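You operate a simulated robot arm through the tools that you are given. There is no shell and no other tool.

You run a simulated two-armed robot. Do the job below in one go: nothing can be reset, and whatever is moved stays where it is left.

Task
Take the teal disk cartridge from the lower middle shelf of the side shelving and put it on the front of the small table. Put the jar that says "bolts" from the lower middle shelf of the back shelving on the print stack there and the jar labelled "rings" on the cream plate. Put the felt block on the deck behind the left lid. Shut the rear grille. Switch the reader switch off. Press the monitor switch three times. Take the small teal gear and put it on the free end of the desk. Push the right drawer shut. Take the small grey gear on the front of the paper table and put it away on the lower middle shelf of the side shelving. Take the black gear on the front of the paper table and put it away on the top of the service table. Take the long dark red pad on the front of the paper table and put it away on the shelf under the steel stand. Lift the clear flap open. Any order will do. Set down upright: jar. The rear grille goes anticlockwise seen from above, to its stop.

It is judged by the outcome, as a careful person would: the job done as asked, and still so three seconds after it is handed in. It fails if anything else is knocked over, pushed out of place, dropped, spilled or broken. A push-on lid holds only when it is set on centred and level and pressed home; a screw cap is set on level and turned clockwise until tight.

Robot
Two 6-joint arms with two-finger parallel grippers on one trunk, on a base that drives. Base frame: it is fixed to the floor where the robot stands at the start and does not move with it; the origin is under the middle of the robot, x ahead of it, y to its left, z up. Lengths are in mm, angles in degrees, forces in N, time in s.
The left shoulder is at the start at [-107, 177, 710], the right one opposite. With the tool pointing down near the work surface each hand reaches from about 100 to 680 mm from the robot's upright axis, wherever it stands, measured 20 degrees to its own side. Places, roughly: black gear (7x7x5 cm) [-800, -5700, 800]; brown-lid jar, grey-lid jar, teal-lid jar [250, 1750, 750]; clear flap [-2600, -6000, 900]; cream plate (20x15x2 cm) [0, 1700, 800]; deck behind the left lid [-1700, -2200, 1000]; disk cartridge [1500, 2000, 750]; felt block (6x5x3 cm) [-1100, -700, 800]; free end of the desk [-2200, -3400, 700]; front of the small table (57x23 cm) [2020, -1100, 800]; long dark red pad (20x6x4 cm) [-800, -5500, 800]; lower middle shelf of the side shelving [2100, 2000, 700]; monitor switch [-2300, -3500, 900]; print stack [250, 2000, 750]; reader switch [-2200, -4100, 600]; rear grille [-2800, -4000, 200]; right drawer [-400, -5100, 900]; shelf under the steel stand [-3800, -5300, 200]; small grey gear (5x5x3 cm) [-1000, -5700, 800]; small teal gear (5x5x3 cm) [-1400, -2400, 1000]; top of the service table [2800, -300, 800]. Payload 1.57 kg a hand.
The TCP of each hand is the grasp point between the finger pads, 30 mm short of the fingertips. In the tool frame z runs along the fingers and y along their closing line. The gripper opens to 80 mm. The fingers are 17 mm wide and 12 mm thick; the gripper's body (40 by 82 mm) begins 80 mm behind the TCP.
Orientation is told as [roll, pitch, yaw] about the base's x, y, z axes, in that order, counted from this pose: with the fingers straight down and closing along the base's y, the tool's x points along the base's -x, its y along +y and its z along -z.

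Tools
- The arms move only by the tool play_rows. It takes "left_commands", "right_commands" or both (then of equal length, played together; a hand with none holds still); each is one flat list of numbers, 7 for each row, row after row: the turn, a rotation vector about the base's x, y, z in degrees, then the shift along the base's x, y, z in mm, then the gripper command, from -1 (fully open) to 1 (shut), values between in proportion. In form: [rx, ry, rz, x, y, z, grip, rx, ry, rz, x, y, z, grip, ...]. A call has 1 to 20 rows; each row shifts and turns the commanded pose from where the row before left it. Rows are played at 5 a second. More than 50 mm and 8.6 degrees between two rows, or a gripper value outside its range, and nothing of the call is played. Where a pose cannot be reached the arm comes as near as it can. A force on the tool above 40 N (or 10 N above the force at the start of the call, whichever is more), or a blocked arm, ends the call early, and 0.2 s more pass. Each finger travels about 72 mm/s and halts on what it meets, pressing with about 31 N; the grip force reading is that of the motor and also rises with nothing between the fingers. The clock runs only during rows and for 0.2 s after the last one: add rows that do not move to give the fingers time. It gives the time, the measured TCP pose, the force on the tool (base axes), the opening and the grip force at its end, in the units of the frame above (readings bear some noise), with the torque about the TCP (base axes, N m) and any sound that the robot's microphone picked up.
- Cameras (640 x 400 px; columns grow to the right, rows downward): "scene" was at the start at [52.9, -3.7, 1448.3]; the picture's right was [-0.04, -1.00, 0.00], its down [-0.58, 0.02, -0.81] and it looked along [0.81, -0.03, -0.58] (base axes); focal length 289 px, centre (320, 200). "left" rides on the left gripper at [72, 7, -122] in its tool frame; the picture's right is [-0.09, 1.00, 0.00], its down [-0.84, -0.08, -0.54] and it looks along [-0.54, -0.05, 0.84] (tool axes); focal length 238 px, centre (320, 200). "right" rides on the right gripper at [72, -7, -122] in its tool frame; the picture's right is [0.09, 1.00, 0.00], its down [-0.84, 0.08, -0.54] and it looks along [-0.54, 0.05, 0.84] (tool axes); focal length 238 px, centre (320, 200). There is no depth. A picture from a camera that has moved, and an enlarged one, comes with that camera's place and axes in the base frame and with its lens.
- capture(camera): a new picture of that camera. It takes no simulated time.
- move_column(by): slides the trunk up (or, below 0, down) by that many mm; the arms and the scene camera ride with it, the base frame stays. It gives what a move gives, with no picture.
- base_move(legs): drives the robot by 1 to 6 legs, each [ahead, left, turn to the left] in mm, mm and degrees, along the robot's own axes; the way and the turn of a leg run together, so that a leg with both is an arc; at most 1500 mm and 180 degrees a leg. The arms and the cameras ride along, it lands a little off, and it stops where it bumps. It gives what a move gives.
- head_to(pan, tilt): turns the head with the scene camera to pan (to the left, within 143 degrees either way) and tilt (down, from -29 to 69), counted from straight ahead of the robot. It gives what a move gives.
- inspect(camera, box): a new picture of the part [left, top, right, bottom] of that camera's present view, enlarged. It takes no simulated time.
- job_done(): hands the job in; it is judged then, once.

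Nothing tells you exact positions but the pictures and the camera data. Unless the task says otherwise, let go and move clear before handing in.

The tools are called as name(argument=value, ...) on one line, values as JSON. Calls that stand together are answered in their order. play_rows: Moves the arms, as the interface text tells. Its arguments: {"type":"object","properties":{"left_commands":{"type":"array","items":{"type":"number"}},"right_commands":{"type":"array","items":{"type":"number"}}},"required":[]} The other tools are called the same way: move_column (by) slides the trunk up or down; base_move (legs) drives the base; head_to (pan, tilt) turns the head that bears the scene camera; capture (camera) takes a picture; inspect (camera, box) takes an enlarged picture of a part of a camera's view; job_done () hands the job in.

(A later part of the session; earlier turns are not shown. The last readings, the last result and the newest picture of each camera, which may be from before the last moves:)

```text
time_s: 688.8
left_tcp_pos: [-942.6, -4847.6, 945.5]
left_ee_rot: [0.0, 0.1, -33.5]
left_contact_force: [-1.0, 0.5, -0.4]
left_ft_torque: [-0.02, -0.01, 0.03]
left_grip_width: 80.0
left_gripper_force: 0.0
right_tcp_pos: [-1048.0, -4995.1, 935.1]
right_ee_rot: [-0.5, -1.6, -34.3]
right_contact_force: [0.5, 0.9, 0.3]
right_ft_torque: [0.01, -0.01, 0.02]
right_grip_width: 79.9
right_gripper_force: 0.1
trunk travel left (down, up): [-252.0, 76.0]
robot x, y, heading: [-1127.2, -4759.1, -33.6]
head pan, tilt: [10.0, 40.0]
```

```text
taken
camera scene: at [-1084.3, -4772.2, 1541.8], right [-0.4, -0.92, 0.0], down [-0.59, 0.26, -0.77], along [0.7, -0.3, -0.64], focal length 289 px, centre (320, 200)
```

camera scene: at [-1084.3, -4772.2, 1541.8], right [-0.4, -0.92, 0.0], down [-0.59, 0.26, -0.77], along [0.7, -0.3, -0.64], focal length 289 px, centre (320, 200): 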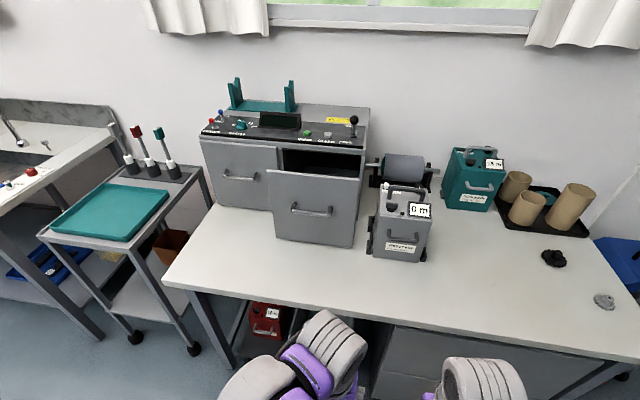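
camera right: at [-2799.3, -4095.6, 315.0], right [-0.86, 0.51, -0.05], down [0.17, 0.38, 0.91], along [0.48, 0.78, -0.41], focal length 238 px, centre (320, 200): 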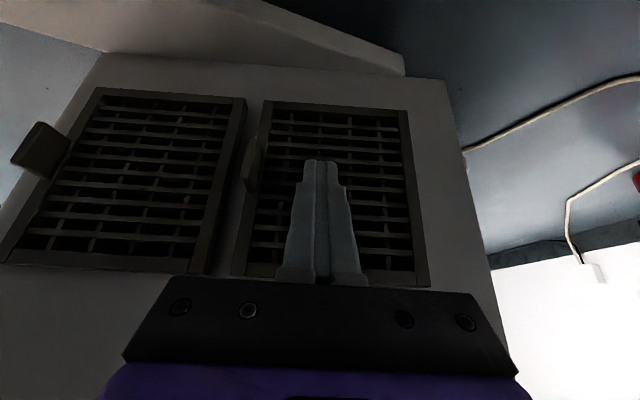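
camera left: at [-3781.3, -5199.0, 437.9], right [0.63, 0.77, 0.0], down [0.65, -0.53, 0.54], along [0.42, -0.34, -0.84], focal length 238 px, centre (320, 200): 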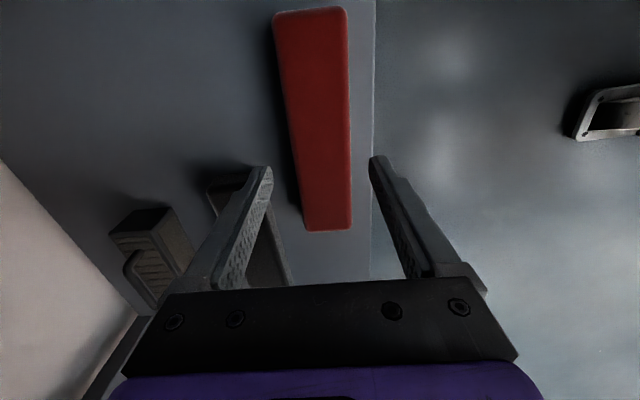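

The right drawer is pulled out about 130 mm. I'll move closer and turn the left hand horizontal with closed fingers, aimed at the drawer front below its handle.

base_move(legs=[[145, 0, -0.5]])

play_rows(left_commands=[-4.75, -7.05, 0, 20, 2, -6, 1, -4.75, -7.05, 0, 20, 2, -6, 1, -4.75, -7.05, 0, 20, 2, -6, 1, -4.75, -7.05, 0, 20, 2, -6, 1, -4.75, -7.05, 0, 20, 2, -6, 1, -4.75, -7.05, 0, 20, 2, -6, 1, -4.75, -7.05, 0, 20, 2, -6, 1, -4.75, -7.05, 0, 20, 2, -6, 1, -4.75, -7.05, 0, 20, 2, -6, 1, -4.75, -7.05, 0, 20, 2, -6, 1])

capture(camera="left")

capture(camera="scene")

```text
time_s: 690.1
left_tcp_pos: [-822.3, -4931.4, 945.2]
left_ee_rot: [-0.1, 0.1, -34.2]
left_contact_force: [0.2, 0.2, 0.4]
left_ft_torque: [0.04, 0.03, 0.02]
left_grip_width: 79.9
left_gripper_force: 0.1
right_tcp_pos: [-929.2, -5076.1, 933.4]
right_ee_rot: [-0.5, -1.4, -34.9]
right_contact_force: [-0.2, 0.1, -0.7]
right_ft_torque: [-0.01, 0.0, 0.01]
right_grip_width: 79.9
right_gripper_force: 0.1
trunk travel left (down, up): [-252.0, 76.0]
robot x, y, heading: [-1004.2, -4838.0, -34.2]
head pan, tilt: [10.0, 40.0]
```

```text
time_s: 692.3
left_tcp_pos: [-615.5, -4918.0, 939.8]
left_ee_rot: [0.6, -82.8, -34.4]
left_contact_force: [-0.2, 0.1, 1.1]
left_ft_torque: [0.03, 0.0, -0.03]
left_grip_width: 0.1
left_gripper_force: 21.6
left hand out of reach, approached as far as the arm can: row 9, 10
right_tcp_pos: [-927.8, -5075.7, 934.9]
right_ee_rot: [-0.4, -1.5, -34.9]
right_contact_force: [-0.1, 0.3, 0.4]
right_ft_torque: [-0.01, 0.0, -0.02]
right_grip_width: 80.0
right_gripper_force: 0.0
trunk travel left (down, up): [-252.0, 76.0]
robot x, y, heading: [-1005.0, -4838.9, -33.9]
head pan, tilt: [10.0, 40.0]
```

```text
taken
camera left: at [-721.9, -4839.7, 883.4], right [0.56, 0.82, 0.09], down [-0.4, 0.18, 0.9], along [0.72, -0.54, 0.43], focal length 238 px, centre (320, 200)
```

left: 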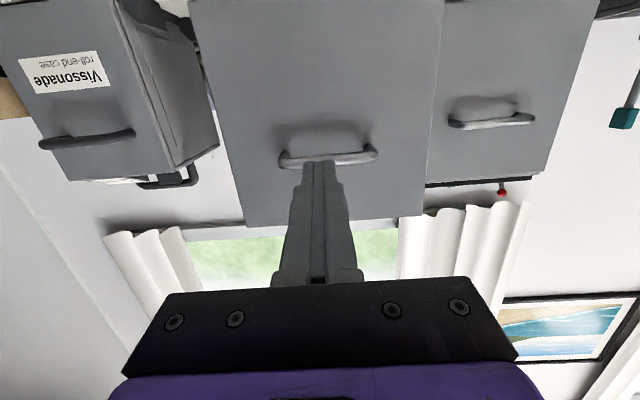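

```text
taken
camera scene: at [-963.3, -4853.7, 1541.8], right [-0.41, -0.91, 0.0], down [-0.59, 0.26, -0.77], along [0.7, -0.31, -0.64], focal length 289 px, centre (320, 200)
```

scene: 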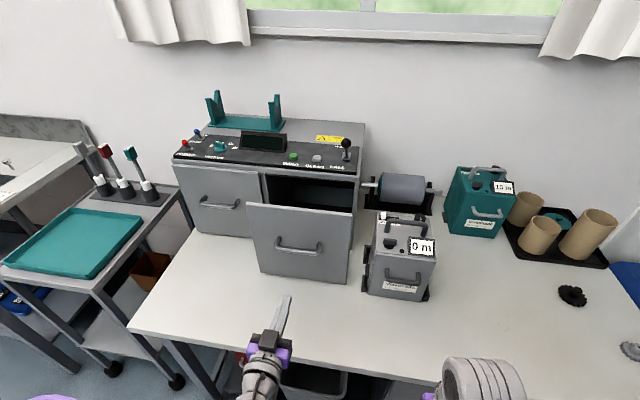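

The hand is aimed at the drawer's handle height; I'll raise ~48 mm to push on the flat front above the handle, and advance.

play_rows(left_commands=[0, 0, 0, 5, -3, 25, 1, 0, 0, 0, 5, -3, 25, 1, 0, 0, 0, 33.2, -22.4, 0, 1, 0, 0, 0, 33.2, -22.4, 0, 1, 0, 0, 0, 33.2, -22.4, 0, 1, 0, 0, 0, 0, 0, 0, 1])

capture(camera="left")

```text
time_s: 693.7
left_tcp_pos: [-506.8, -4995.3, 988.3]
left_ee_rot: [2.6, -85.0, -36.7]
left_contact_force: [-0.4, 0.9, 0.6]
left_ft_torque: [0.0, -0.02, -0.01]
left_grip_width: 0.0
left_gripper_force: 20.9
right_tcp_pos: [-928.9, -5076.4, 935.1]
right_ee_rot: [-0.5, -1.6, -34.8]
right_contact_force: [0.5, -0.6, 0.3]
right_ft_torque: [0.0, 0.0, -0.01]
right_grip_width: 80.0
right_gripper_force: 0.1
trunk travel left (down, up): [-252.0, 76.0]
robot x, y, heading: [-1007.1, -4842.7, -34.0]
head pan, tilt: [10.0, 40.0]
```

```text
taken
camera left: at [-608.8, -4917.2, 927.9], right [0.56, 0.82, 0.1], down [-0.43, 0.19, 0.88], along [0.7, -0.54, 0.46], focal length 238 px, centre (320, 200)
```

left: 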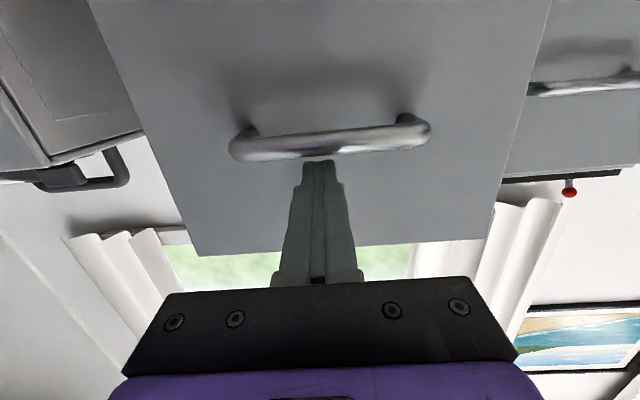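

The fingertip is still level with the handle's top edge; raising 30 mm more, then pushing.

play_rows(left_commands=[0, 0, 0, 0, 0, 30, 1, 0, 0, 0, 12, -8, 0, 1, 0, 0, 0, 0, 0, 0, 1])

play_rows(left_commands=[0, 0, 0, 8.3, -5.6, 0, 1, 0, 0, 0, 8.3, -5.6, 0, 1, 0, 0, 0, 16.6, -11.2, 0, 1, 0, 0, 0, 16.6, -11.2, 0, 1, 0, 0, 0, 16.6, -11.2, 0, 1, 0, 0, 0, 0, 0, 0, 1])

capture(camera="scene")

```text
time_s: 694.5
left_tcp_pos: [-494.5, -5001.5, 1020.9]
left_ee_rot: [2.5, -85.0, -36.6]
left_contact_force: [0.3, 0.6, 0.3]
left_ft_torque: [-0.01, 0.02, 0.02]
left_grip_width: 0.0
left_gripper_force: 21.9
right_tcp_pos: [-929.5, -5074.3, 934.9]
right_ee_rot: [-0.5, -1.6, -34.9]
right_contact_force: [-0.6, 0.4, 0.5]
right_ft_torque: [0.01, -0.04, 0.0]
right_grip_width: 80.1
right_gripper_force: 0.1
trunk travel left (down, up): [-252.0, 76.0]
robot x, y, heading: [-1007.0, -4838.1, -34.1]
head pan, tilt: [10.0, 40.0]
```

```text
time_s: 695.9
left_tcp_pos: [-428.0, -5045.7, 1021.2]
left_ee_rot: [2.3, -84.9, -36.2]
left_contact_force: [0.4, 0.2, -0.5]
left_ft_torque: [0.02, -0.01, 0.02]
left_grip_width: 0.0
left_gripper_force: 21.3
right_tcp_pos: [-929.7, -5076.6, 935.3]
right_ee_rot: [-0.5, -1.6, -34.8]
right_contact_force: [0.8, -0.3, 1.4]
right_ft_torque: [0.02, 0.02, -0.02]
right_grip_width: 80.3
right_gripper_force: 0.1
trunk travel left (down, up): [-252.0, 76.0]
robot x, y, heading: [-1006.2, -4842.3, -34.1]
head pan, tilt: [10.0, 40.0]
```

```text
taken
camera scene: at [-964.3, -4853.0, 1541.9], right [-0.41, -0.91, 0.0], down [-0.59, 0.26, -0.77], along [0.7, -0.31, -0.64], focal length 289 px, centre (320, 200)
```

scene: 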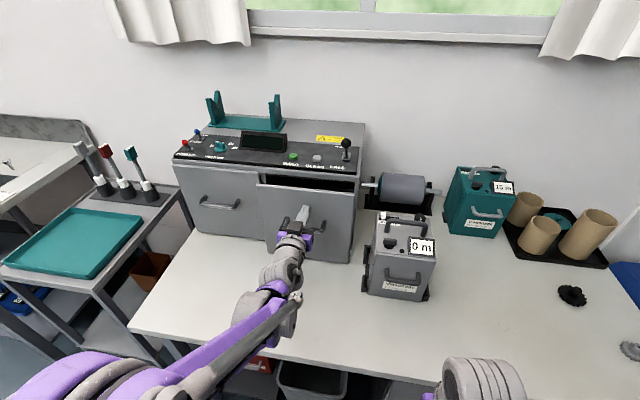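

The drawer is sliding in. Continuing until it stops.

play_rows(left_commands=[0, 0, 0, 16.6, -11.2, 0, 1, 0, 0, 0, 16.6, -11.2, 0, 1, 0, 0, 0, 8.3, -5.6, 0, 1, 0, 0, 0, 0, 0, 0, 1])

play_rows(left_commands=[0, 0, 0, 5, -3.4, 0, 1, 0, 0, 0, 5, -3.4, 0, 1, 0, 0, 0, 5, -3.4, 0, 1, 0, 0, 0, 0, 0, 0, 1])

capture(camera="scene")

```text
time_s: 696.9
left_tcp_pos: [-388.2, -5071.7, 1020.0]
left_ee_rot: [2.4, -85.0, -36.4]
left_contact_force: [-0.2, 0.0, -0.5]
left_ft_torque: [0.02, 0.01, 0.05]
left_grip_width: 0.0
left_gripper_force: 21.3
right_tcp_pos: [-929.2, -5076.6, 934.7]
right_ee_rot: [-0.4, -1.6, -34.8]
right_contact_force: [-1.1, -0.4, 0.9]
right_ft_torque: [0.01, 0.0, 0.02]
right_grip_width: 79.9
right_gripper_force: 0.0
trunk travel left (down, up): [-252.0, 76.0]
robot x, y, heading: [-1007.6, -4839.9, -34.1]
head pan, tilt: [10.0, 40.0]
```

```text
time_s: 697.6
left_tcp_pos: [-382.4, -5076.5, 1019.6]
left_ee_rot: [2.3, -84.8, -36.5]
left_contact_force: [-17.4, 12.7, 1.9]
left_ft_torque: [-0.17, -0.12, 0.08]
left_grip_width: 0.0
left_gripper_force: 21.2
right_tcp_pos: [-931.2, -5075.5, 936.2]
right_ee_rot: [-0.4, -1.6, -34.8]
right_contact_force: [0.5, -0.1, 0.3]
right_ft_torque: [0.01, -0.02, -0.02]
right_grip_width: 79.9
right_gripper_force: 0.0
trunk travel left (down, up): [-252.0, 76.0]
robot x, y, heading: [-1002.0, -4842.7, -33.9]
head pan, tilt: [10.0, 40.0]
stopped in row 3 (left hand): the force on the tool passed its limit at 51 N (the readings are from after the stop); the commanded pose is now the measured one
```

```text
taken
camera scene: at [-967.5, -4851.0, 1542.1], right [-0.41, -0.91, 0.0], down [-0.59, 0.26, -0.77], along [0.7, -0.31, -0.64], focal length 289 px, centre (320, 200)
```

scene: 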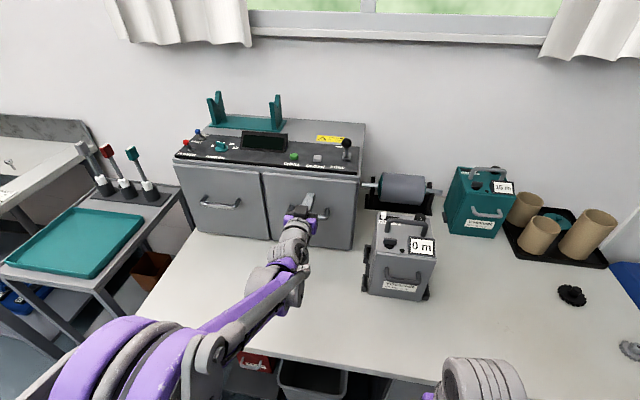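

The drawer is shut, flush with its neighbour. Withdrawing and straightening the left hand, then moving to the gears.

play_rows(left_commands=[0, 0, 0, -8, 5.6, 0, 1, 0, 0, 0, -33, 22.3, 0, 1, 0, 0, 0, -33, 22.3, 0, 1, 0, 0, 0, -33, 22.3, 0, 1, 4.75, 7.05, 0, -10, 4, 0, -1, 4.75, 7.05, 0, -10, 4, 0, -1, 4.75, 7.05, 0, -10, 4, 0, -1, 4.75, 7.05, 0, -10, 4, 0, -1, 4.75, 7.05, 0, -10, 4, 0, -1, 4.75, 7.05, 0, -10, 4, 0, -1, 4.75, 7.05, 0, -10, 4, 0, -1, 4.75, 7.05, 0, -10, 4, 0, -1, 4.75, 7.05, 0, -10, 4, 0, -1, 4.75, 7.05, 0, -10, 4, 0, -1])

capture(camera="scene")

base_move(legs=[[0, -660, 0]])

head_to(pan=0, tilt=50)

capture(camera="scene")

```text
time_s: 700.6
left_tcp_pos: [-573.0, -4964.7, 1019.9]
left_ee_rot: [1.8, -8.0, -34.2]
left_contact_force: [0.0, 0.0, 0.3]
left_ft_torque: [-0.02, 0.01, 0.01]
left_grip_width: 80.1
left_gripper_force: 0.1
left hand out of reach, approached as far as the arm can: row 5, 6
right_tcp_pos: [-928.7, -5075.9, 934.8]
right_ee_rot: [-0.4, -1.5, -34.9]
right_contact_force: [-0.2, 0.2, -0.2]
right_ft_torque: [-0.03, -0.02, 0.01]
right_grip_width: 79.7
right_gripper_force: 0.0
trunk travel left (down, up): [-252.0, 76.0]
robot x, y, heading: [-1005.9, -4838.4, -34.0]
head pan, tilt: [10.0, 40.0]
```

```text
taken
camera scene: at [-963.9, -4853.2, 1541.8], right [-0.41, -0.91, 0.0], down [-0.59, 0.26, -0.77], along [0.7, -0.31, -0.64], focal length 289 px, centre (320, 200)
```

scene: 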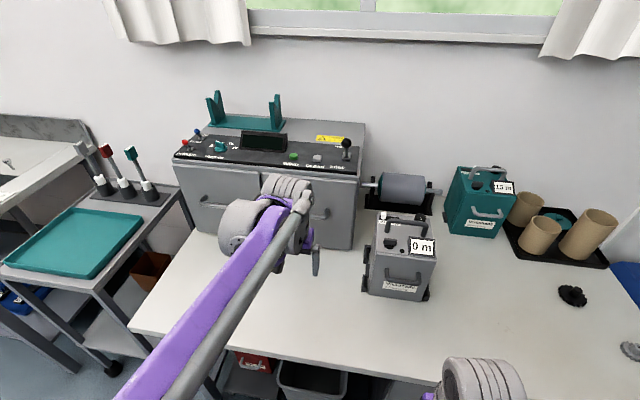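

```text
time_s: 706.8
left_tcp_pos: [-945.7, -5516.7, 1019.1]
left_ee_rot: [1.6, -8.1, -34.6]
left_contact_force: [0.2, -0.2, -0.3]
left_ft_torque: [0.0, -0.01, -0.02]
left_grip_width: 79.8
left_gripper_force: 0.1
right_tcp_pos: [-1303.8, -5623.3, 934.8]
right_ee_rot: [-0.5, -1.5, -35.3]
right_contact_force: [0.4, 0.8, -0.2]
right_ft_torque: [0.0, 0.0, 0.02]
right_grip_width: 79.9
right_gripper_force: 0.1
trunk travel left (down, up): [-252.0, 76.0]
robot x, y, heading: [-1379.8, -5387.3, -34.4]
head pan, tilt: [10.0, 40.0]
```

```text
time_s: 707.5
left_tcp_pos: [-946.5, -5514.2, 1018.7]
left_ee_rot: [1.8, -8.1, -34.5]
left_contact_force: [-0.5, 0.0, 0.1]
left_ft_torque: [-0.02, -0.01, 0.03]
left_grip_width: 80.3
left_gripper_force: 0.0
right_tcp_pos: [-1302.0, -5623.0, 935.3]
right_ee_rot: [-0.5, -1.7, -35.3]
right_contact_force: [0.2, 0.1, 0.2]
right_ft_torque: [0.02, -0.04, 0.01]
right_grip_width: 79.7
right_gripper_force: 0.0
trunk travel left (down, up): [-252.0, 76.0]
robot x, y, heading: [-1382.8, -5387.0, -34.6]
head pan, tilt: [0.0, 50.0]
```

```text
taken
camera scene: at [-1350.3, -5409.2, 1527.7], right [-0.56, -0.83, 0.0], down [-0.63, 0.43, -0.64], along [0.53, -0.36, -0.77], focal length 289 px, centre (320, 200)
```

scene: 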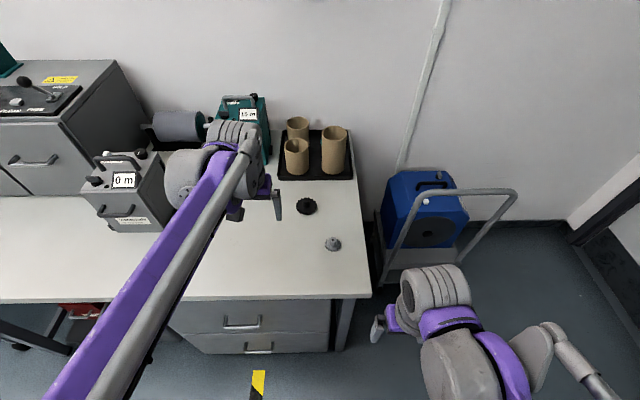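

Both gears are within reach: black at about [-846, -5701], grey at about [-1004, -5693]. I'll level the left hand and move it over the black gear.

play_rows(left_commands=[4.53, 6.59, 0, 16, -25, 0, -1, 0, 0, 0, 20, -38, -10, -1, 0, 0, 0, 20, -38, -15, -1, 0, 0, 0, 20, -38, -15, -1, 0, 0, 0, 14, -25, -10, -1])

capture(camera="left")

```text
time_s: 708.7
left_tcp_pos: [-857.1, -5681.8, 971.0]
left_ee_rot: [1.8, -0.1, -34.5]
left_contact_force: [-0.1, -0.1, 0.1]
left_ft_torque: [-0.02, -0.03, 0.0]
left_grip_width: 80.0
left_gripper_force: 0.0
right_tcp_pos: [-1302.1, -5625.1, 934.4]
right_ee_rot: [-0.5, -1.5, -35.2]
right_contact_force: [-0.7, 0.4, 0.6]
right_ft_torque: [0.02, 0.01, 0.02]
right_grip_width: 80.1
right_gripper_force: 0.0
trunk travel left (down, up): [-252.0, 76.0]
robot x, y, heading: [-1379.8, -5389.6, -34.3]
head pan, tilt: [0.0, 50.0]
```

```text
taken
camera left: at [-915.5, -5637.3, 1092.8], right [0.64, 0.77, 0.03], down [0.63, -0.55, 0.54], along [0.43, -0.33, -0.84], focal length 238 px, centre (320, 200)
```

left: 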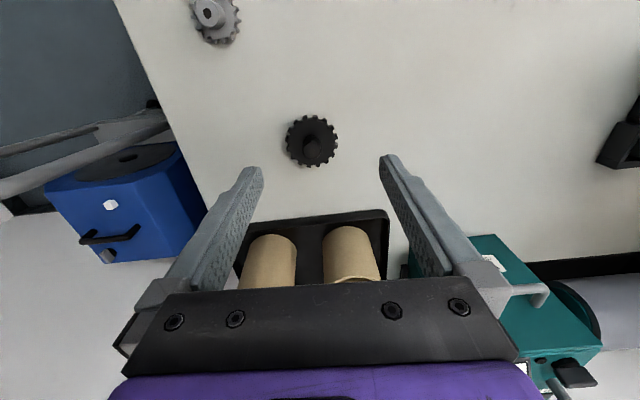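

Black gear with a central hub is right below. I'll tilt the hand 20° forward (to clear the paper tubes) and come down over its hub.

play_rows(left_commands=[-3.78, -5.5, 0, 4.7, -6.5, -20, -1, -3.78, -5.5, 0, 4.7, -6.5, -25, -1, -3.78, -5.5, 0, 4.6, -6.6, -25, -1, 0, 0, 0, 0, 0, 0, -1])

capture(camera="left")

inspect(camera="left", box=[220, 50, 420, 200])

```text
time_s: 709.7
left_tcp_pos: [-843.3, -5699.5, 899.9]
left_ee_rot: [1.8, -20.3, -34.7]
left_contact_force: [0.2, 0.1, 0.1]
left_ft_torque: [0.01, -0.01, 0.01]
left_grip_width: 79.6
left_gripper_force: 0.0
right_tcp_pos: [-1303.5, -5623.5, 934.0]
right_ee_rot: [-0.5, -1.7, -35.4]
right_contact_force: [-0.3, 0.3, -0.3]
right_ft_torque: [0.02, 0.02, 0.02]
right_grip_width: 79.8
right_gripper_force: 0.0
trunk travel left (down, up): [-252.0, 76.0]
robot x, y, heading: [-1379.5, -5392.8, -34.5]
head pan, tilt: [0.0, 50.0]
```

```text
taken
camera left: at [-933.1, -5634.3, 989.1], right [0.63, 0.78, 0.06], down [0.44, -0.42, 0.8], along [0.64, -0.47, -0.6], focal length 238 px, centre (320, 200)
```

left: 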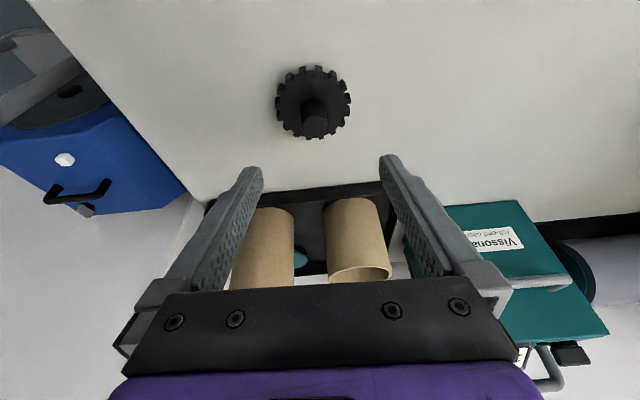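

```text
2.67 times, centred on (320, 125) of left
camera zoom: at [-933.1, -5634.3, 989.1], right [0.63, 0.78, 0.06], down [0.44, -0.42, 0.8], along [0.64, -0.47, -0.6], focal length 636 px, centre (320, 400)
```

zoom: 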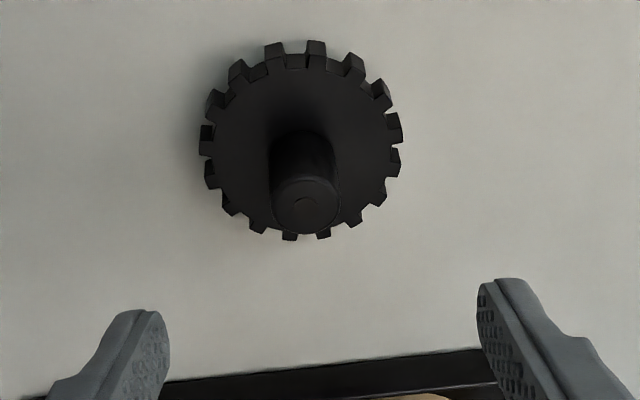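

Aligned with the hub. Descending and gripping.

play_rows(left_commands=[0, 0, 0, -1, 1, -35, -1, 0, 0, 0, 0, 0, -28, -1, 0, 0, 0, 0, 0, 0, -1])

inspect(camera="left", box=[220, 70, 420, 220])

```text
time_s: 710.5
left_tcp_pos: [-845.7, -5697.4, 837.9]
left_ee_rot: [1.8, -20.2, -34.6]
left_contact_force: [0.2, -1.0, -0.8]
left_ft_torque: [-0.03, -0.02, 0.0]
left_grip_width: 80.0
left_gripper_force: 0.1
right_tcp_pos: [-1301.4, -5624.4, 934.9]
right_ee_rot: [-0.5, -1.6, -35.2]
right_contact_force: [-0.4, -0.1, 0.3]
right_ft_torque: [-0.01, -0.01, 0.02]
right_grip_width: 80.1
right_gripper_force: 0.0
trunk travel left (down, up): [-252.0, 76.0]
robot x, y, heading: [-1379.8, -5389.1, -34.5]
head pan, tilt: [0.0, 50.0]
```

```text
2.67 times, centred on (320, 145) of left
camera zoom: at [-934.5, -5632.1, 926.7], right [0.63, 0.78, 0.06], down [0.44, -0.42, 0.8], along [0.64, -0.47, -0.6], focal length 636 px, centre (320, 347)
```

zoom: 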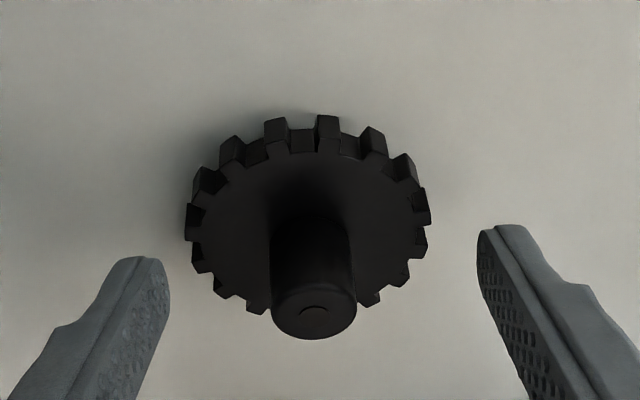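

play_rows(left_commands=[0, 0, 0, 1, -1, -3, -1, 0, 0, 0, 0, 0, 0, 0, 0, 0, 0, 0, 0, 0, 0.6, 0, 0, 0, 0, 0, 0, 1, 0, 0, 0, 0, 0, 0, 1, 0, 0, 0, 0, 0, 0, 1])

play_rows(left_commands=[0, 0, 0, 0, 0, 20, 1, 0, 0, 0, 0, 0, 40, 1, 0, 0, 0, 0, 0, 40, 1])

capture(camera="left")

```text
time_s: 711.9
left_tcp_pos: [-843.1, -5697.7, 835.3]
left_ee_rot: [1.8, -20.2, -34.6]
left_contact_force: [-0.8, -0.1, 0.7]
left_ft_torque: [-0.01, 0.02, -0.03]
left_grip_width: 20.5
left_gripper_force: 31.2
right_tcp_pos: [-1302.7, -5624.6, 935.9]
right_ee_rot: [-0.5, -1.5, -35.3]
right_contact_force: [-0.3, 0.2, -0.8]
right_ft_torque: [-0.01, 0.02, -0.02]
right_grip_width: 79.8
right_gripper_force: 0.0
trunk travel left (down, up): [-252.0, 76.0]
robot x, y, heading: [-1376.6, -5384.6, -34.4]
head pan, tilt: [0.0, 50.0]
```

```text
time_s: 712.7
left_tcp_pos: [-843.2, -5698.9, 935.8]
left_ee_rot: [1.7, -20.1, -34.6]
left_contact_force: [-0.6, -0.4, -0.5]
left_ft_torque: [-0.01, 0.02, -0.01]
left_grip_width: 20.5
left_gripper_force: 31.4
right_tcp_pos: [-1302.8, -5625.1, 935.5]
right_ee_rot: [-0.5, -1.5, -35.3]
right_contact_force: [-0.4, 0.0, -0.6]
right_ft_torque: [0.05, 0.0, -0.02]
right_grip_width: 80.0
right_gripper_force: 0.0
trunk travel left (down, up): [-252.0, 76.0]
robot x, y, heading: [-1376.0, -5385.6, -34.4]
head pan, tilt: [0.0, 50.0]
```

```text
taken
camera left: at [-932.3, -5635.7, 1023.8], right [0.63, 0.78, 0.06], down [0.44, -0.42, 0.8], along [0.64, -0.47, -0.6], focal length 238 px, centre (320, 200)
```

left: 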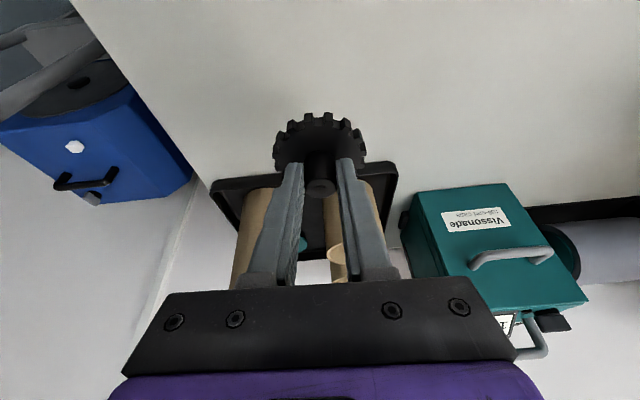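

Black gear held. Moving the left hand aside, then bringing the right hand to the small grey gear.

play_rows(left_commands=[0, 0, 0, -18.4, 39.7, 8, 1, 0, 0, 0, -18.4, 39.7, 8, 1, 0, 0, 0, -18.4, 39.7, 8, 1, 0, 0, 0, -18.4, 39.7, 8, 1, 0, 0, 0, -18.4, 39.7, 8, 1, 0, 0, 0, -18.4, 39.7, 8, 1])

play_rows(right_commands=[0, 0, 0, 38, -9, 0, -1, 0, 0, 0, 42, -11, 5, -1, 0, 0, 0, 42, -11, 5, -1, 0, 0, 0, 42, -11, 5, -1, 0, 0, 0, 42, -11, 5, -1, 0, 0, 0, 38, -9, 5, -1, 0, 0, 0, 35, -5, 0, -1])

capture(camera="right")

capture(camera="scene")

```text
time_s: 714.1
left_tcp_pos: [-953.4, -5460.4, 981.6]
left_ee_rot: [1.7, -20.3, -34.6]
left_contact_force: [-0.8, -0.9, -1.6]
left_ft_torque: [0.0, -0.03, 0.04]
left_grip_width: 20.4
left_gripper_force: 30.7
right_tcp_pos: [-1304.2, -5623.6, 936.3]
right_ee_rot: [-0.5, -1.6, -35.5]
right_contact_force: [-1.1, 0.4, -0.1]
right_ft_torque: [-0.02, 0.01, 0.06]
right_grip_width: 80.0
right_gripper_force: 0.1
trunk travel left (down, up): [-252.0, 76.0]
robot x, y, heading: [-1378.0, -5388.9, -34.4]
head pan, tilt: [0.0, 50.0]
```

```text
time_s: 715.7
left_tcp_pos: [-952.7, -5460.5, 981.0]
left_ee_rot: [1.7, -20.3, -34.6]
left_contact_force: [0.4, 0.0, 0.2]
left_ft_torque: [0.0, 0.04, -0.04]
left_grip_width: 20.5
left_gripper_force: 31.3
right_tcp_pos: [-1024.3, -5691.1, 960.5]
right_ee_rot: [-0.5, -1.5, -35.3]
right_contact_force: [-0.1, 0.2, 0.3]
right_ft_torque: [0.02, 0.0, 0.02]
right_grip_width: 80.2
right_gripper_force: 0.2
trunk travel left (down, up): [-252.0, 76.0]
robot x, y, heading: [-1379.7, -5384.5, -34.4]
head pan, tilt: [0.0, 50.0]
```

```text
taken
camera right: at [-1088.9, -5650.7, 1081.0], right [0.5, 0.87, -0.01], down [0.72, -0.41, 0.56], along [0.48, -0.29, -0.83], focal length 238 px, centre (320, 200)
```

right: 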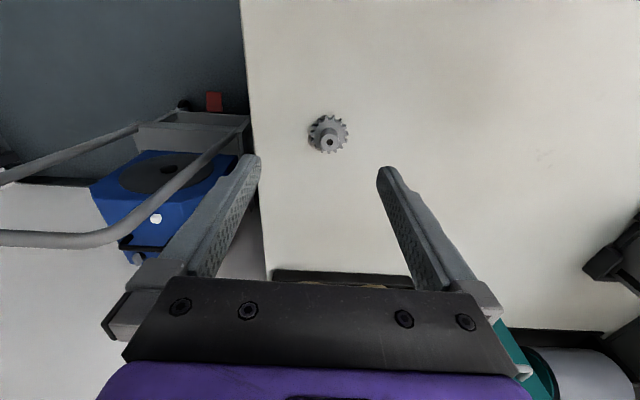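

```text
taken
camera scene: at [-1349.0, -5409.6, 1527.7], right [-0.56, -0.83, 0.0], down [-0.63, 0.43, -0.64], along [0.53, -0.36, -0.77], focal length 289 px, centre (320, 200)
```

scene: 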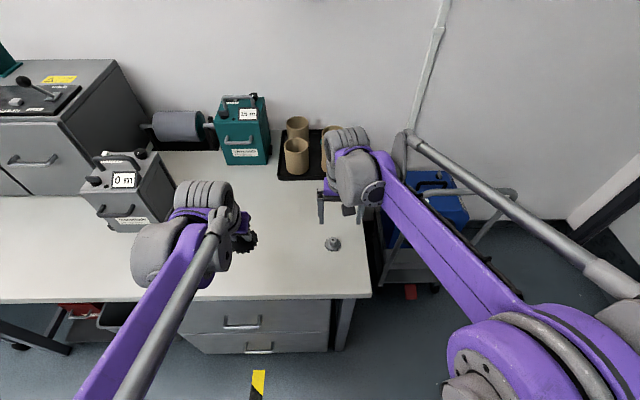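

Grey gear at about [-1001, -5694]. Centering over its hub and descending.

play_rows(right_commands=[0, 0, 0, 12, -1.5, -20, -1, 0, 0, 0, 11, -1.5, -40, -1, 0, 0, 0, 0, 0, -35, -1, 0, 0, 0, 0, 0, 0, -1])

inspect(camera="right", box=[220, 70, 420, 220])

```text
time_s: 716.7
left_tcp_pos: [-953.3, -5460.1, 982.2]
left_ee_rot: [1.7, -20.2, -34.6]
left_contact_force: [-0.3, -0.1, 0.7]
left_ft_torque: [0.02, -0.02, -0.03]
left_grip_width: 20.5
left_gripper_force: 31.3
right_tcp_pos: [-1000.3, -5694.6, 866.4]
right_ee_rot: [-0.5, -1.7, -35.2]
right_contact_force: [-0.2, 0.0, 0.7]
right_ft_torque: [0.0, -0.02, -0.03]
right_grip_width: 80.2
right_gripper_force: 0.0
trunk travel left (down, up): [-252.0, 76.0]
robot x, y, heading: [-1380.4, -5384.6, -34.5]
head pan, tilt: [0.0, 50.0]
```

```text
2.67 times, centred on (320, 145) of right
camera zoom: at [-1064.2, -5655.2, 985.6], right [0.5, 0.87, -0.01], down [0.72, -0.41, 0.56], along [0.48, -0.29, -0.83], focal length 636 px, centre (320, 347)
```

zoom: 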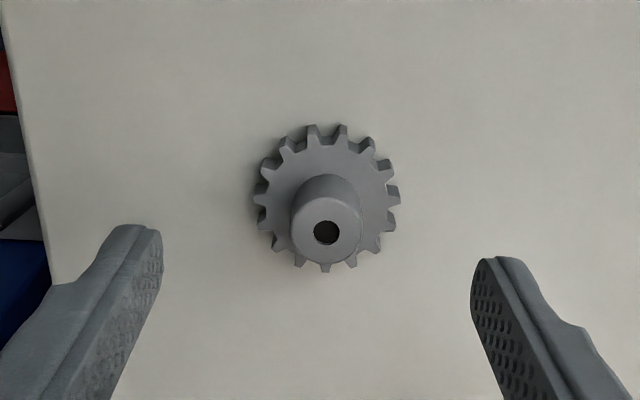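

play_rows(right_commands=[0, 0, 0, 2, -1, -25, -1, 0, 0, 0, 0, 0, -15, -1, 0, 0, 0, 0, 0, 0, -1])

inspect(camera="right", box=[220, 90, 420, 240])

```text
time_s: 717.5
left_tcp_pos: [-952.8, -5460.4, 981.5]
left_ee_rot: [1.8, -20.2, -34.6]
left_contact_force: [0.3, -0.1, -0.9]
left_ft_torque: [0.01, -0.01, -0.03]
left_grip_width: 20.3
left_gripper_force: 31.0
right_tcp_pos: [-997.9, -5695.0, 826.3]
right_ee_rot: [-0.5, -1.7, -35.2]
right_contact_force: [0.3, -0.1, -0.3]
right_ft_torque: [-0.01, -0.01, -0.03]
right_grip_width: 79.9
right_gripper_force: 0.0
trunk travel left (down, up): [-252.0, 76.0]
robot x, y, heading: [-1379.8, -5387.9, -34.6]
head pan, tilt: [0.0, 50.0]
```

```text
2.67 times, centred on (320, 165) of right
camera zoom: at [-1062.8, -5655.5, 946.2], right [0.5, 0.87, -0.01], down [0.72, -0.41, 0.56], along [0.48, -0.29, -0.83], focal length 636 px, centre (320, 293)
```

zoom: 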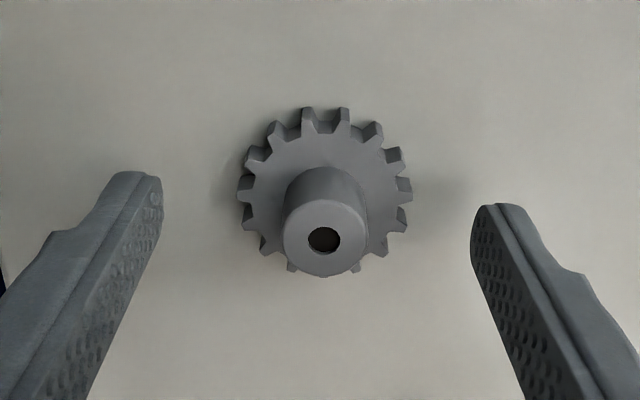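

play_rows(right_commands=[0, 0, 0, 0, 0, -1.5, -1, 0, 0, 0, 0, 0, 0, 0, 0, 0, 0, 0, 0, 0, 0.6, 0, 0, 0, 0, 0, 0, 1, 0, 0, 0, 0, 0, 0, 1, 0, 0, 0, 0, 0, 0, 1])

play_rows(right_commands=[0, 0, 0, 0, 0, 20, 1, 0, 0, 0, 0, 0, 40, 1, 0, 0, 0, 0, 0, 45, 1, 0, 0, 0, -33, 22.5, 20, 1, 0, 0, 0, -33, 22.5, 0, 1, 0, 0, 0, -33, 22.5, 0, 1, 0, 0, 0, -33, 22.5, 0, 1, 0, 0, 0, -33, 22.5, 0, 1])

capture(camera="right")

```text
time_s: 718.9
left_tcp_pos: [-953.7, -5459.8, 981.2]
left_ee_rot: [1.7, -20.2, -34.7]
left_contact_force: [-1.0, -0.1, -0.1]
left_ft_torque: [-0.01, 0.03, 0.04]
left_grip_width: 20.5
left_gripper_force: 31.0
right_tcp_pos: [-998.9, -5694.9, 823.2]
right_ee_rot: [-0.5, -1.6, -35.3]
right_contact_force: [-0.8, 0.8, 2.3]
right_ft_torque: [0.04, 0.01, 0.01]
right_grip_width: 18.6
right_gripper_force: 31.1
trunk travel left (down, up): [-252.0, 76.0]
robot x, y, heading: [-1379.8, -5387.2, -34.7]
head pan, tilt: [0.0, 50.0]
```

```text
time_s: 720.7
left_tcp_pos: [-954.3, -5460.0, 983.7]
left_ee_rot: [1.7, -20.3, -34.6]
left_contact_force: [-0.5, 0.0, -0.2]
left_ft_torque: [-0.01, -0.01, 0.0]
left_grip_width: 20.4
left_gripper_force: 30.9
right_tcp_pos: [-1163.8, -5584.0, 950.0]
right_ee_rot: [-0.4, -1.5, -35.3]
right_contact_force: [0.2, 0.1, 0.1]
right_ft_torque: [0.03, 0.01, 0.01]
right_grip_width: 19.9
right_gripper_force: 30.9
trunk travel left (down, up): [-252.0, 76.0]
robot x, y, heading: [-1377.0, -5389.7, -34.6]
head pan, tilt: [0.0, 50.0]
```

```text
taken
camera right: at [-1228.4, -5544.4, 1070.3], right [0.5, 0.87, -0.01], down [0.72, -0.41, 0.56], along [0.48, -0.29, -0.83], focal length 238 px, centre (320, 200)
```

right: 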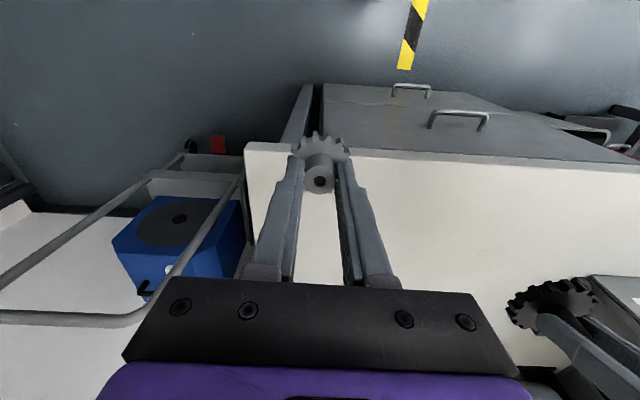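

Both gears are held. Tucking the hands and driving back along the corridor toward the first half of the room.

play_rows(left_commands=[0, 0, 0, -38, 26, 0, 1, 0, 0, 0, -38, 26, 0, 1, 0, 0, 0, -38, 26, 0, 1])

base_move(legs=[[-320, 0, 0], [0, 0, 90.4], [1500, 0, 0], [1500, 0, 0]])

head_to(pan=0, tilt=25)

capture(camera="scene")

```text
time_s: 721.5
left_tcp_pos: [-1068.1, -5381.5, 981.9]
left_ee_rot: [1.7, -20.3, -34.5]
left_contact_force: [1.3, 0.2, -0.9]
left_ft_torque: [-0.04, -0.02, 0.05]
left_grip_width: 20.5
left_gripper_force: 31.0
right_tcp_pos: [-1164.6, -5583.2, 950.1]
right_ee_rot: [-0.5, -1.6, -35.3]
right_contact_force: [-1.8, 1.0, -0.1]
right_ft_torque: [0.01, -0.05, -0.04]
right_grip_width: 19.8
right_gripper_force: 31.1
trunk travel left (down, up): [-252.0, 76.0]
robot x, y, heading: [-1380.5, -5387.4, -34.4]
head pan, tilt: [0.0, 50.0]
```

```text
time_s: 741.6
left_tcp_pos: [99.9, -2431.5, 981.8]
left_ee_rot: [1.7, -20.2, 53.4]
left_contact_force: [-0.7, -0.3, -0.2]
left_ft_torque: [0.01, 0.01, 0.06]
left_grip_width: 20.5
left_gripper_force: 31.2
right_tcp_pos: [297.5, -2532.9, 950.0]
right_ee_rot: [-0.5, -1.5, 52.7]
right_contact_force: [-0.2, 0.6, -0.8]
right_ft_torque: [-0.01, -0.04, 0.0]
right_grip_width: 19.5
right_gripper_force: 30.6
trunk travel left (down, up): [-252.0, 76.0]
robot x, y, heading: [96.4, -2740.9, 53.6]
head pan, tilt: [0.0, 50.0]
```

```text
time_s: 742.5
left_tcp_pos: [99.6, -2430.8, 980.5]
left_ee_rot: [1.8, -20.2, 53.4]
left_contact_force: [-0.2, -0.6, -0.6]
left_ft_torque: [0.0, 0.03, 0.04]
left_grip_width: 20.3
left_gripper_force: 30.9
right_tcp_pos: [298.5, -2532.6, 949.9]
right_ee_rot: [-0.4, -1.7, 52.7]
right_contact_force: [-0.7, 0.3, 0.3]
right_ft_torque: [-0.01, 0.01, -0.01]
right_grip_width: 19.8
right_gripper_force: 30.9
trunk travel left (down, up): [-252.0, 76.0]
robot x, y, heading: [95.3, -2743.1, 53.3]
head pan, tilt: [0.0, 25.0]
```

```text
taken
camera scene: at [122.9, -2700.6, 1565.1], right [0.81, -0.59, 0.0], down [-0.25, -0.34, -0.91], along [0.54, 0.73, -0.42], focal length 289 px, centre (320, 200)
```

scene: 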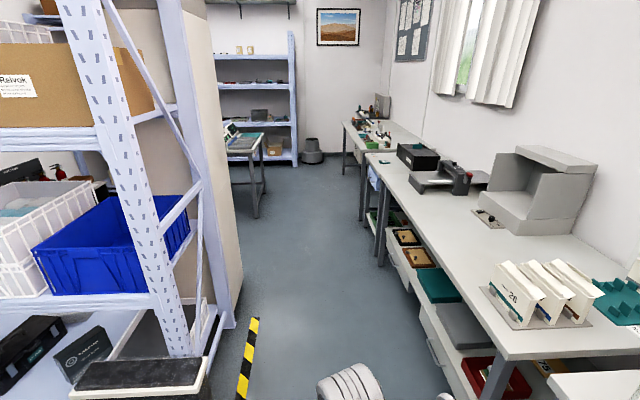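

On course; correcting heading by 2.5° and continuing to the service table.

base_move(legs=[[0, 0, 2.5], [1500, 0, 0], [1500, 0, 0]])

head_to(pan=-70, tilt=35)

capture(camera="scene")

head_to(pan=-40, tilt=30)

capture(camera="scene")

```text
time_s: 757.4
left_tcp_pos: [1824.9, 20.9, 981.6]
left_ee_rot: [1.8, -20.1, 53.8]
left_contact_force: [-0.3, 0.4, 0.0]
left_ft_torque: [0.0, 0.04, 0.02]
left_grip_width: 20.4
left_gripper_force: 31.2
right_tcp_pos: [2024.9, -80.7, 950.0]
right_ee_rot: [-0.5, -1.5, 53.1]
right_contact_force: [0.7, -0.3, 0.3]
right_ft_torque: [0.01, 0.01, 0.02]
right_grip_width: 19.5
right_gripper_force: 30.7
trunk travel left (down, up): [-252.0, 76.0]
robot x, y, heading: [1826.2, -293.5, 54.1]
head pan, tilt: [0.0, 25.0]
```

```text
time_s: 758.8
left_tcp_pos: [1826.8, 20.2, 980.7]
left_ee_rot: [1.8, -20.2, 53.9]
left_contact_force: [0.6, 1.0, -0.7]
left_ft_torque: [-0.02, 0.02, 0.03]
left_grip_width: 20.1
left_gripper_force: 30.5
right_tcp_pos: [2025.6, -80.1, 949.1]
right_ee_rot: [-0.5, -1.6, 53.2]
right_contact_force: [-0.4, -0.3, -0.1]
right_ft_torque: [0.02, -0.01, 0.01]
right_grip_width: 19.5
right_gripper_force: 30.7
trunk travel left (down, up): [-252.0, 76.0]
robot x, y, heading: [1825.0, -289.4, 54.1]
head pan, tilt: [-70.0, 35.0]
```

```text
taken
camera scene: at [1881.6, -347.7, 1549.4], right [-0.28, -0.96, 0.0], down [-0.55, 0.16, -0.82], along [0.79, -0.23, -0.57], focal length 289 px, centre (320, 200)
```

scene: 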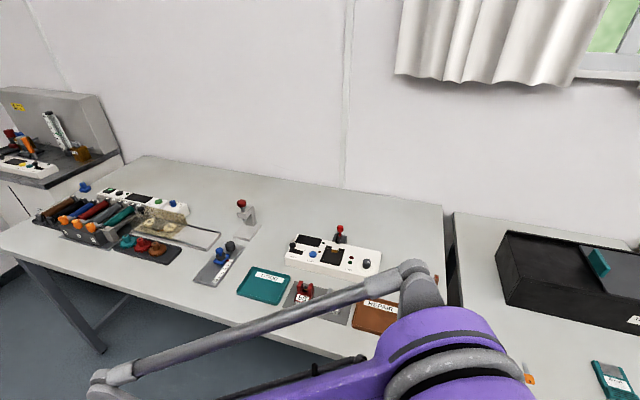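

```text
time_s: 759.8
left_tcp_pos: [1825.7, 20.7, 981.3]
left_ee_rot: [1.8, -20.2, 53.8]
left_contact_force: [0.3, 0.4, -1.1]
left_ft_torque: [-0.05, -0.03, 0.0]
left_grip_width: 20.6
left_gripper_force: 31.0
right_tcp_pos: [2025.5, -80.4, 949.6]
right_ee_rot: [-0.4, -1.7, 53.2]
right_contact_force: [-0.1, -0.8, 0.8]
right_ft_torque: [-0.02, -0.02, 0.01]
right_grip_width: 19.9
right_gripper_force: 31.0
trunk travel left (down, up): [-252.0, 76.0]
robot x, y, heading: [1823.1, -292.6, 53.9]
head pan, tilt: [-40.0, 30.0]
```

```text
taken
camera scene: at [1884.7, -301.6, 1557.2], right [0.24, -0.97, 0.0], down [-0.49, -0.12, -0.87], along [0.84, 0.21, -0.5], focal length 289 px, centre (320, 200)
```

scene: 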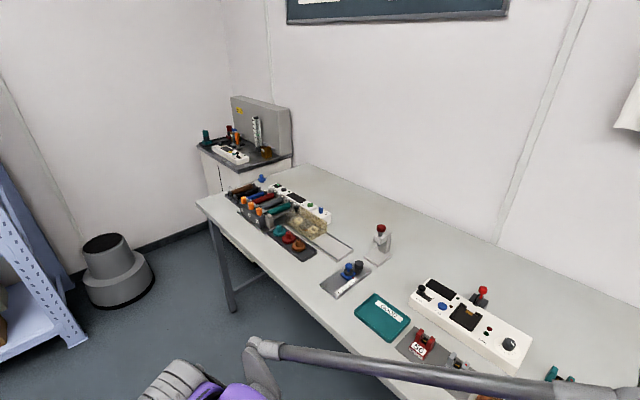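

At the service table. I'll turn to face it and shift along to see its front part squarely.

base_move(legs=[[0, 60, 0], [0, 0, -88.2], [0, 370, 0]])

head_to(pan=5, tilt=45)

capture(camera="scene")

```text
time_s: 768.0
left_tcp_pos: [2286.7, 60.6, 982.1]
left_ee_rot: [1.7, -20.2, -33.6]
left_contact_force: [0.0, 0.0, -1.2]
left_ft_torque: [0.0, 0.02, -0.01]
left_grip_width: 20.6
left_gripper_force: 30.7
right_tcp_pos: [2194.4, -144.2, 950.7]
right_ee_rot: [-0.5, -1.6, -34.3]
right_contact_force: [-0.3, 0.6, 0.1]
right_ft_torque: [-0.02, -0.01, 0.02]
right_grip_width: 19.6
right_gripper_force: 30.9
trunk travel left (down, up): [-252.0, 76.0]
robot x, y, heading: [1978.6, 52.3, -33.1]
head pan, tilt: [-40.0, 30.0]
```

```text
time_s: 769.1
left_tcp_pos: [2285.4, 59.9, 981.0]
left_ee_rot: [1.7, -20.1, -33.6]
left_contact_force: [0.0, 0.5, -0.8]
left_ft_torque: [0.0, 0.01, -0.05]
left_grip_width: 20.2
left_gripper_force: 30.4
right_tcp_pos: [2196.2, -142.0, 949.1]
right_ee_rot: [-0.5, -1.6, -34.1]
right_contact_force: [-0.4, -0.4, -0.3]
right_ft_torque: [-0.01, -0.01, -0.03]
right_grip_width: 19.7
right_gripper_force: 30.8
trunk travel left (down, up): [-252.0, 76.0]
robot x, y, heading: [1975.6, 46.1, -33.3]
head pan, tilt: [5.0, 45.0]
```

```text
taken
camera scene: at [2011.3, 32.2, 1534.6], right [-0.47, -0.88, 0.0], down [-0.62, 0.34, -0.71], along [0.62, -0.34, -0.71], focal length 289 px, centre (320, 200)
```

scene: 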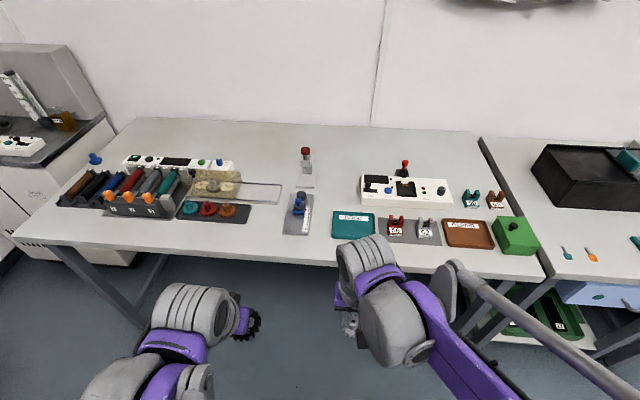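

There's free space in front between the dark gear tray and the small test plate. I'll move closer and bring the black gear over that spot.

base_move(legs=[[100, 100, -0.7]])

play_rows(left_commands=[0, 0, 0, 30, -28, -8, 1, 0, 0, 0, 30, -28, -8, 1, 0, 0, 0, 30, -28, -8, 1, 0, 0, 0, 30, -28, -8, 1, 0, 0, 0, 30, -28, -8, 1, 0, 0, 0, 28, -28, -8, 1])

capture(camera="left")

capture(camera="scene")

```text
time_s: 770.7
left_tcp_pos: [2424.2, 84.1, 980.7]
left_ee_rot: [1.7, -20.2, -34.2]
left_contact_force: [0.3, -0.4, -0.7]
left_ft_torque: [0.0, -0.02, 0.01]
left_grip_width: 20.5
left_gripper_force: 30.6
right_tcp_pos: [2330.7, -118.7, 949.6]
right_ee_rot: [-0.4, -1.6, -34.9]
right_contact_force: [1.2, 0.0, -0.2]
right_ft_torque: [0.0, 0.03, 0.04]
right_grip_width: 19.7
right_gripper_force: 31.1
trunk travel left (down, up): [-252.0, 76.0]
robot x, y, heading: [2113.5, 74.5, -33.8]
head pan, tilt: [5.0, 45.0]
```

```text
time_s: 772.1
left_tcp_pos: [2600.8, -86.8, 933.0]
left_ee_rot: [1.8, -20.0, -34.1]
left_contact_force: [-0.5, -0.1, 0.1]
left_ft_torque: [-0.01, 0.04, -0.02]
left_grip_width: 20.4
left_gripper_force: 30.7
right_tcp_pos: [2329.2, -118.8, 949.9]
right_ee_rot: [-0.5, -1.5, -34.9]
right_contact_force: [-0.1, -0.4, -0.9]
right_ft_torque: [0.03, -0.02, -0.02]
right_grip_width: 19.9
right_gripper_force: 30.8
trunk travel left (down, up): [-252.0, 76.0]
robot x, y, heading: [2117.9, 74.8, -33.8]
head pan, tilt: [5.0, 45.0]
```

```text
taken
camera left: at [2511.2, -21.7, 1022.4], right [0.62, 0.78, 0.06], down [0.44, -0.41, 0.79], along [0.65, -0.47, -0.6], focal length 238 px, centre (320, 200)
```

left: 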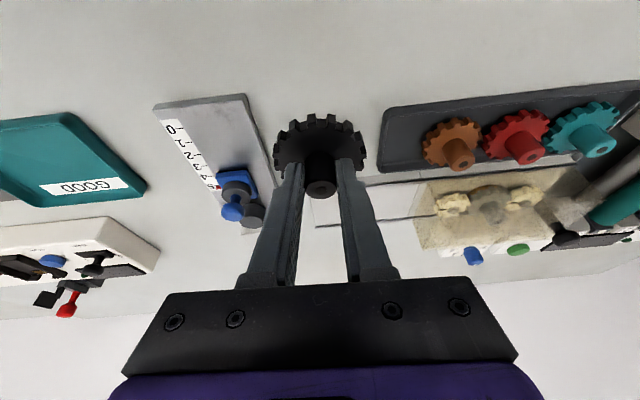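

```text
taken
camera scene: at [2149.7, 57.6, 1534.6], right [-0.48, -0.87, 0.0], down [-0.62, 0.34, -0.71], along [0.62, -0.34, -0.71], focal length 289 px, centre (320, 200)
```

scene: 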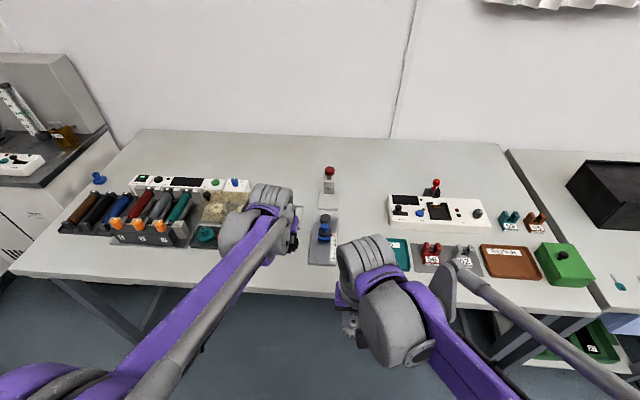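

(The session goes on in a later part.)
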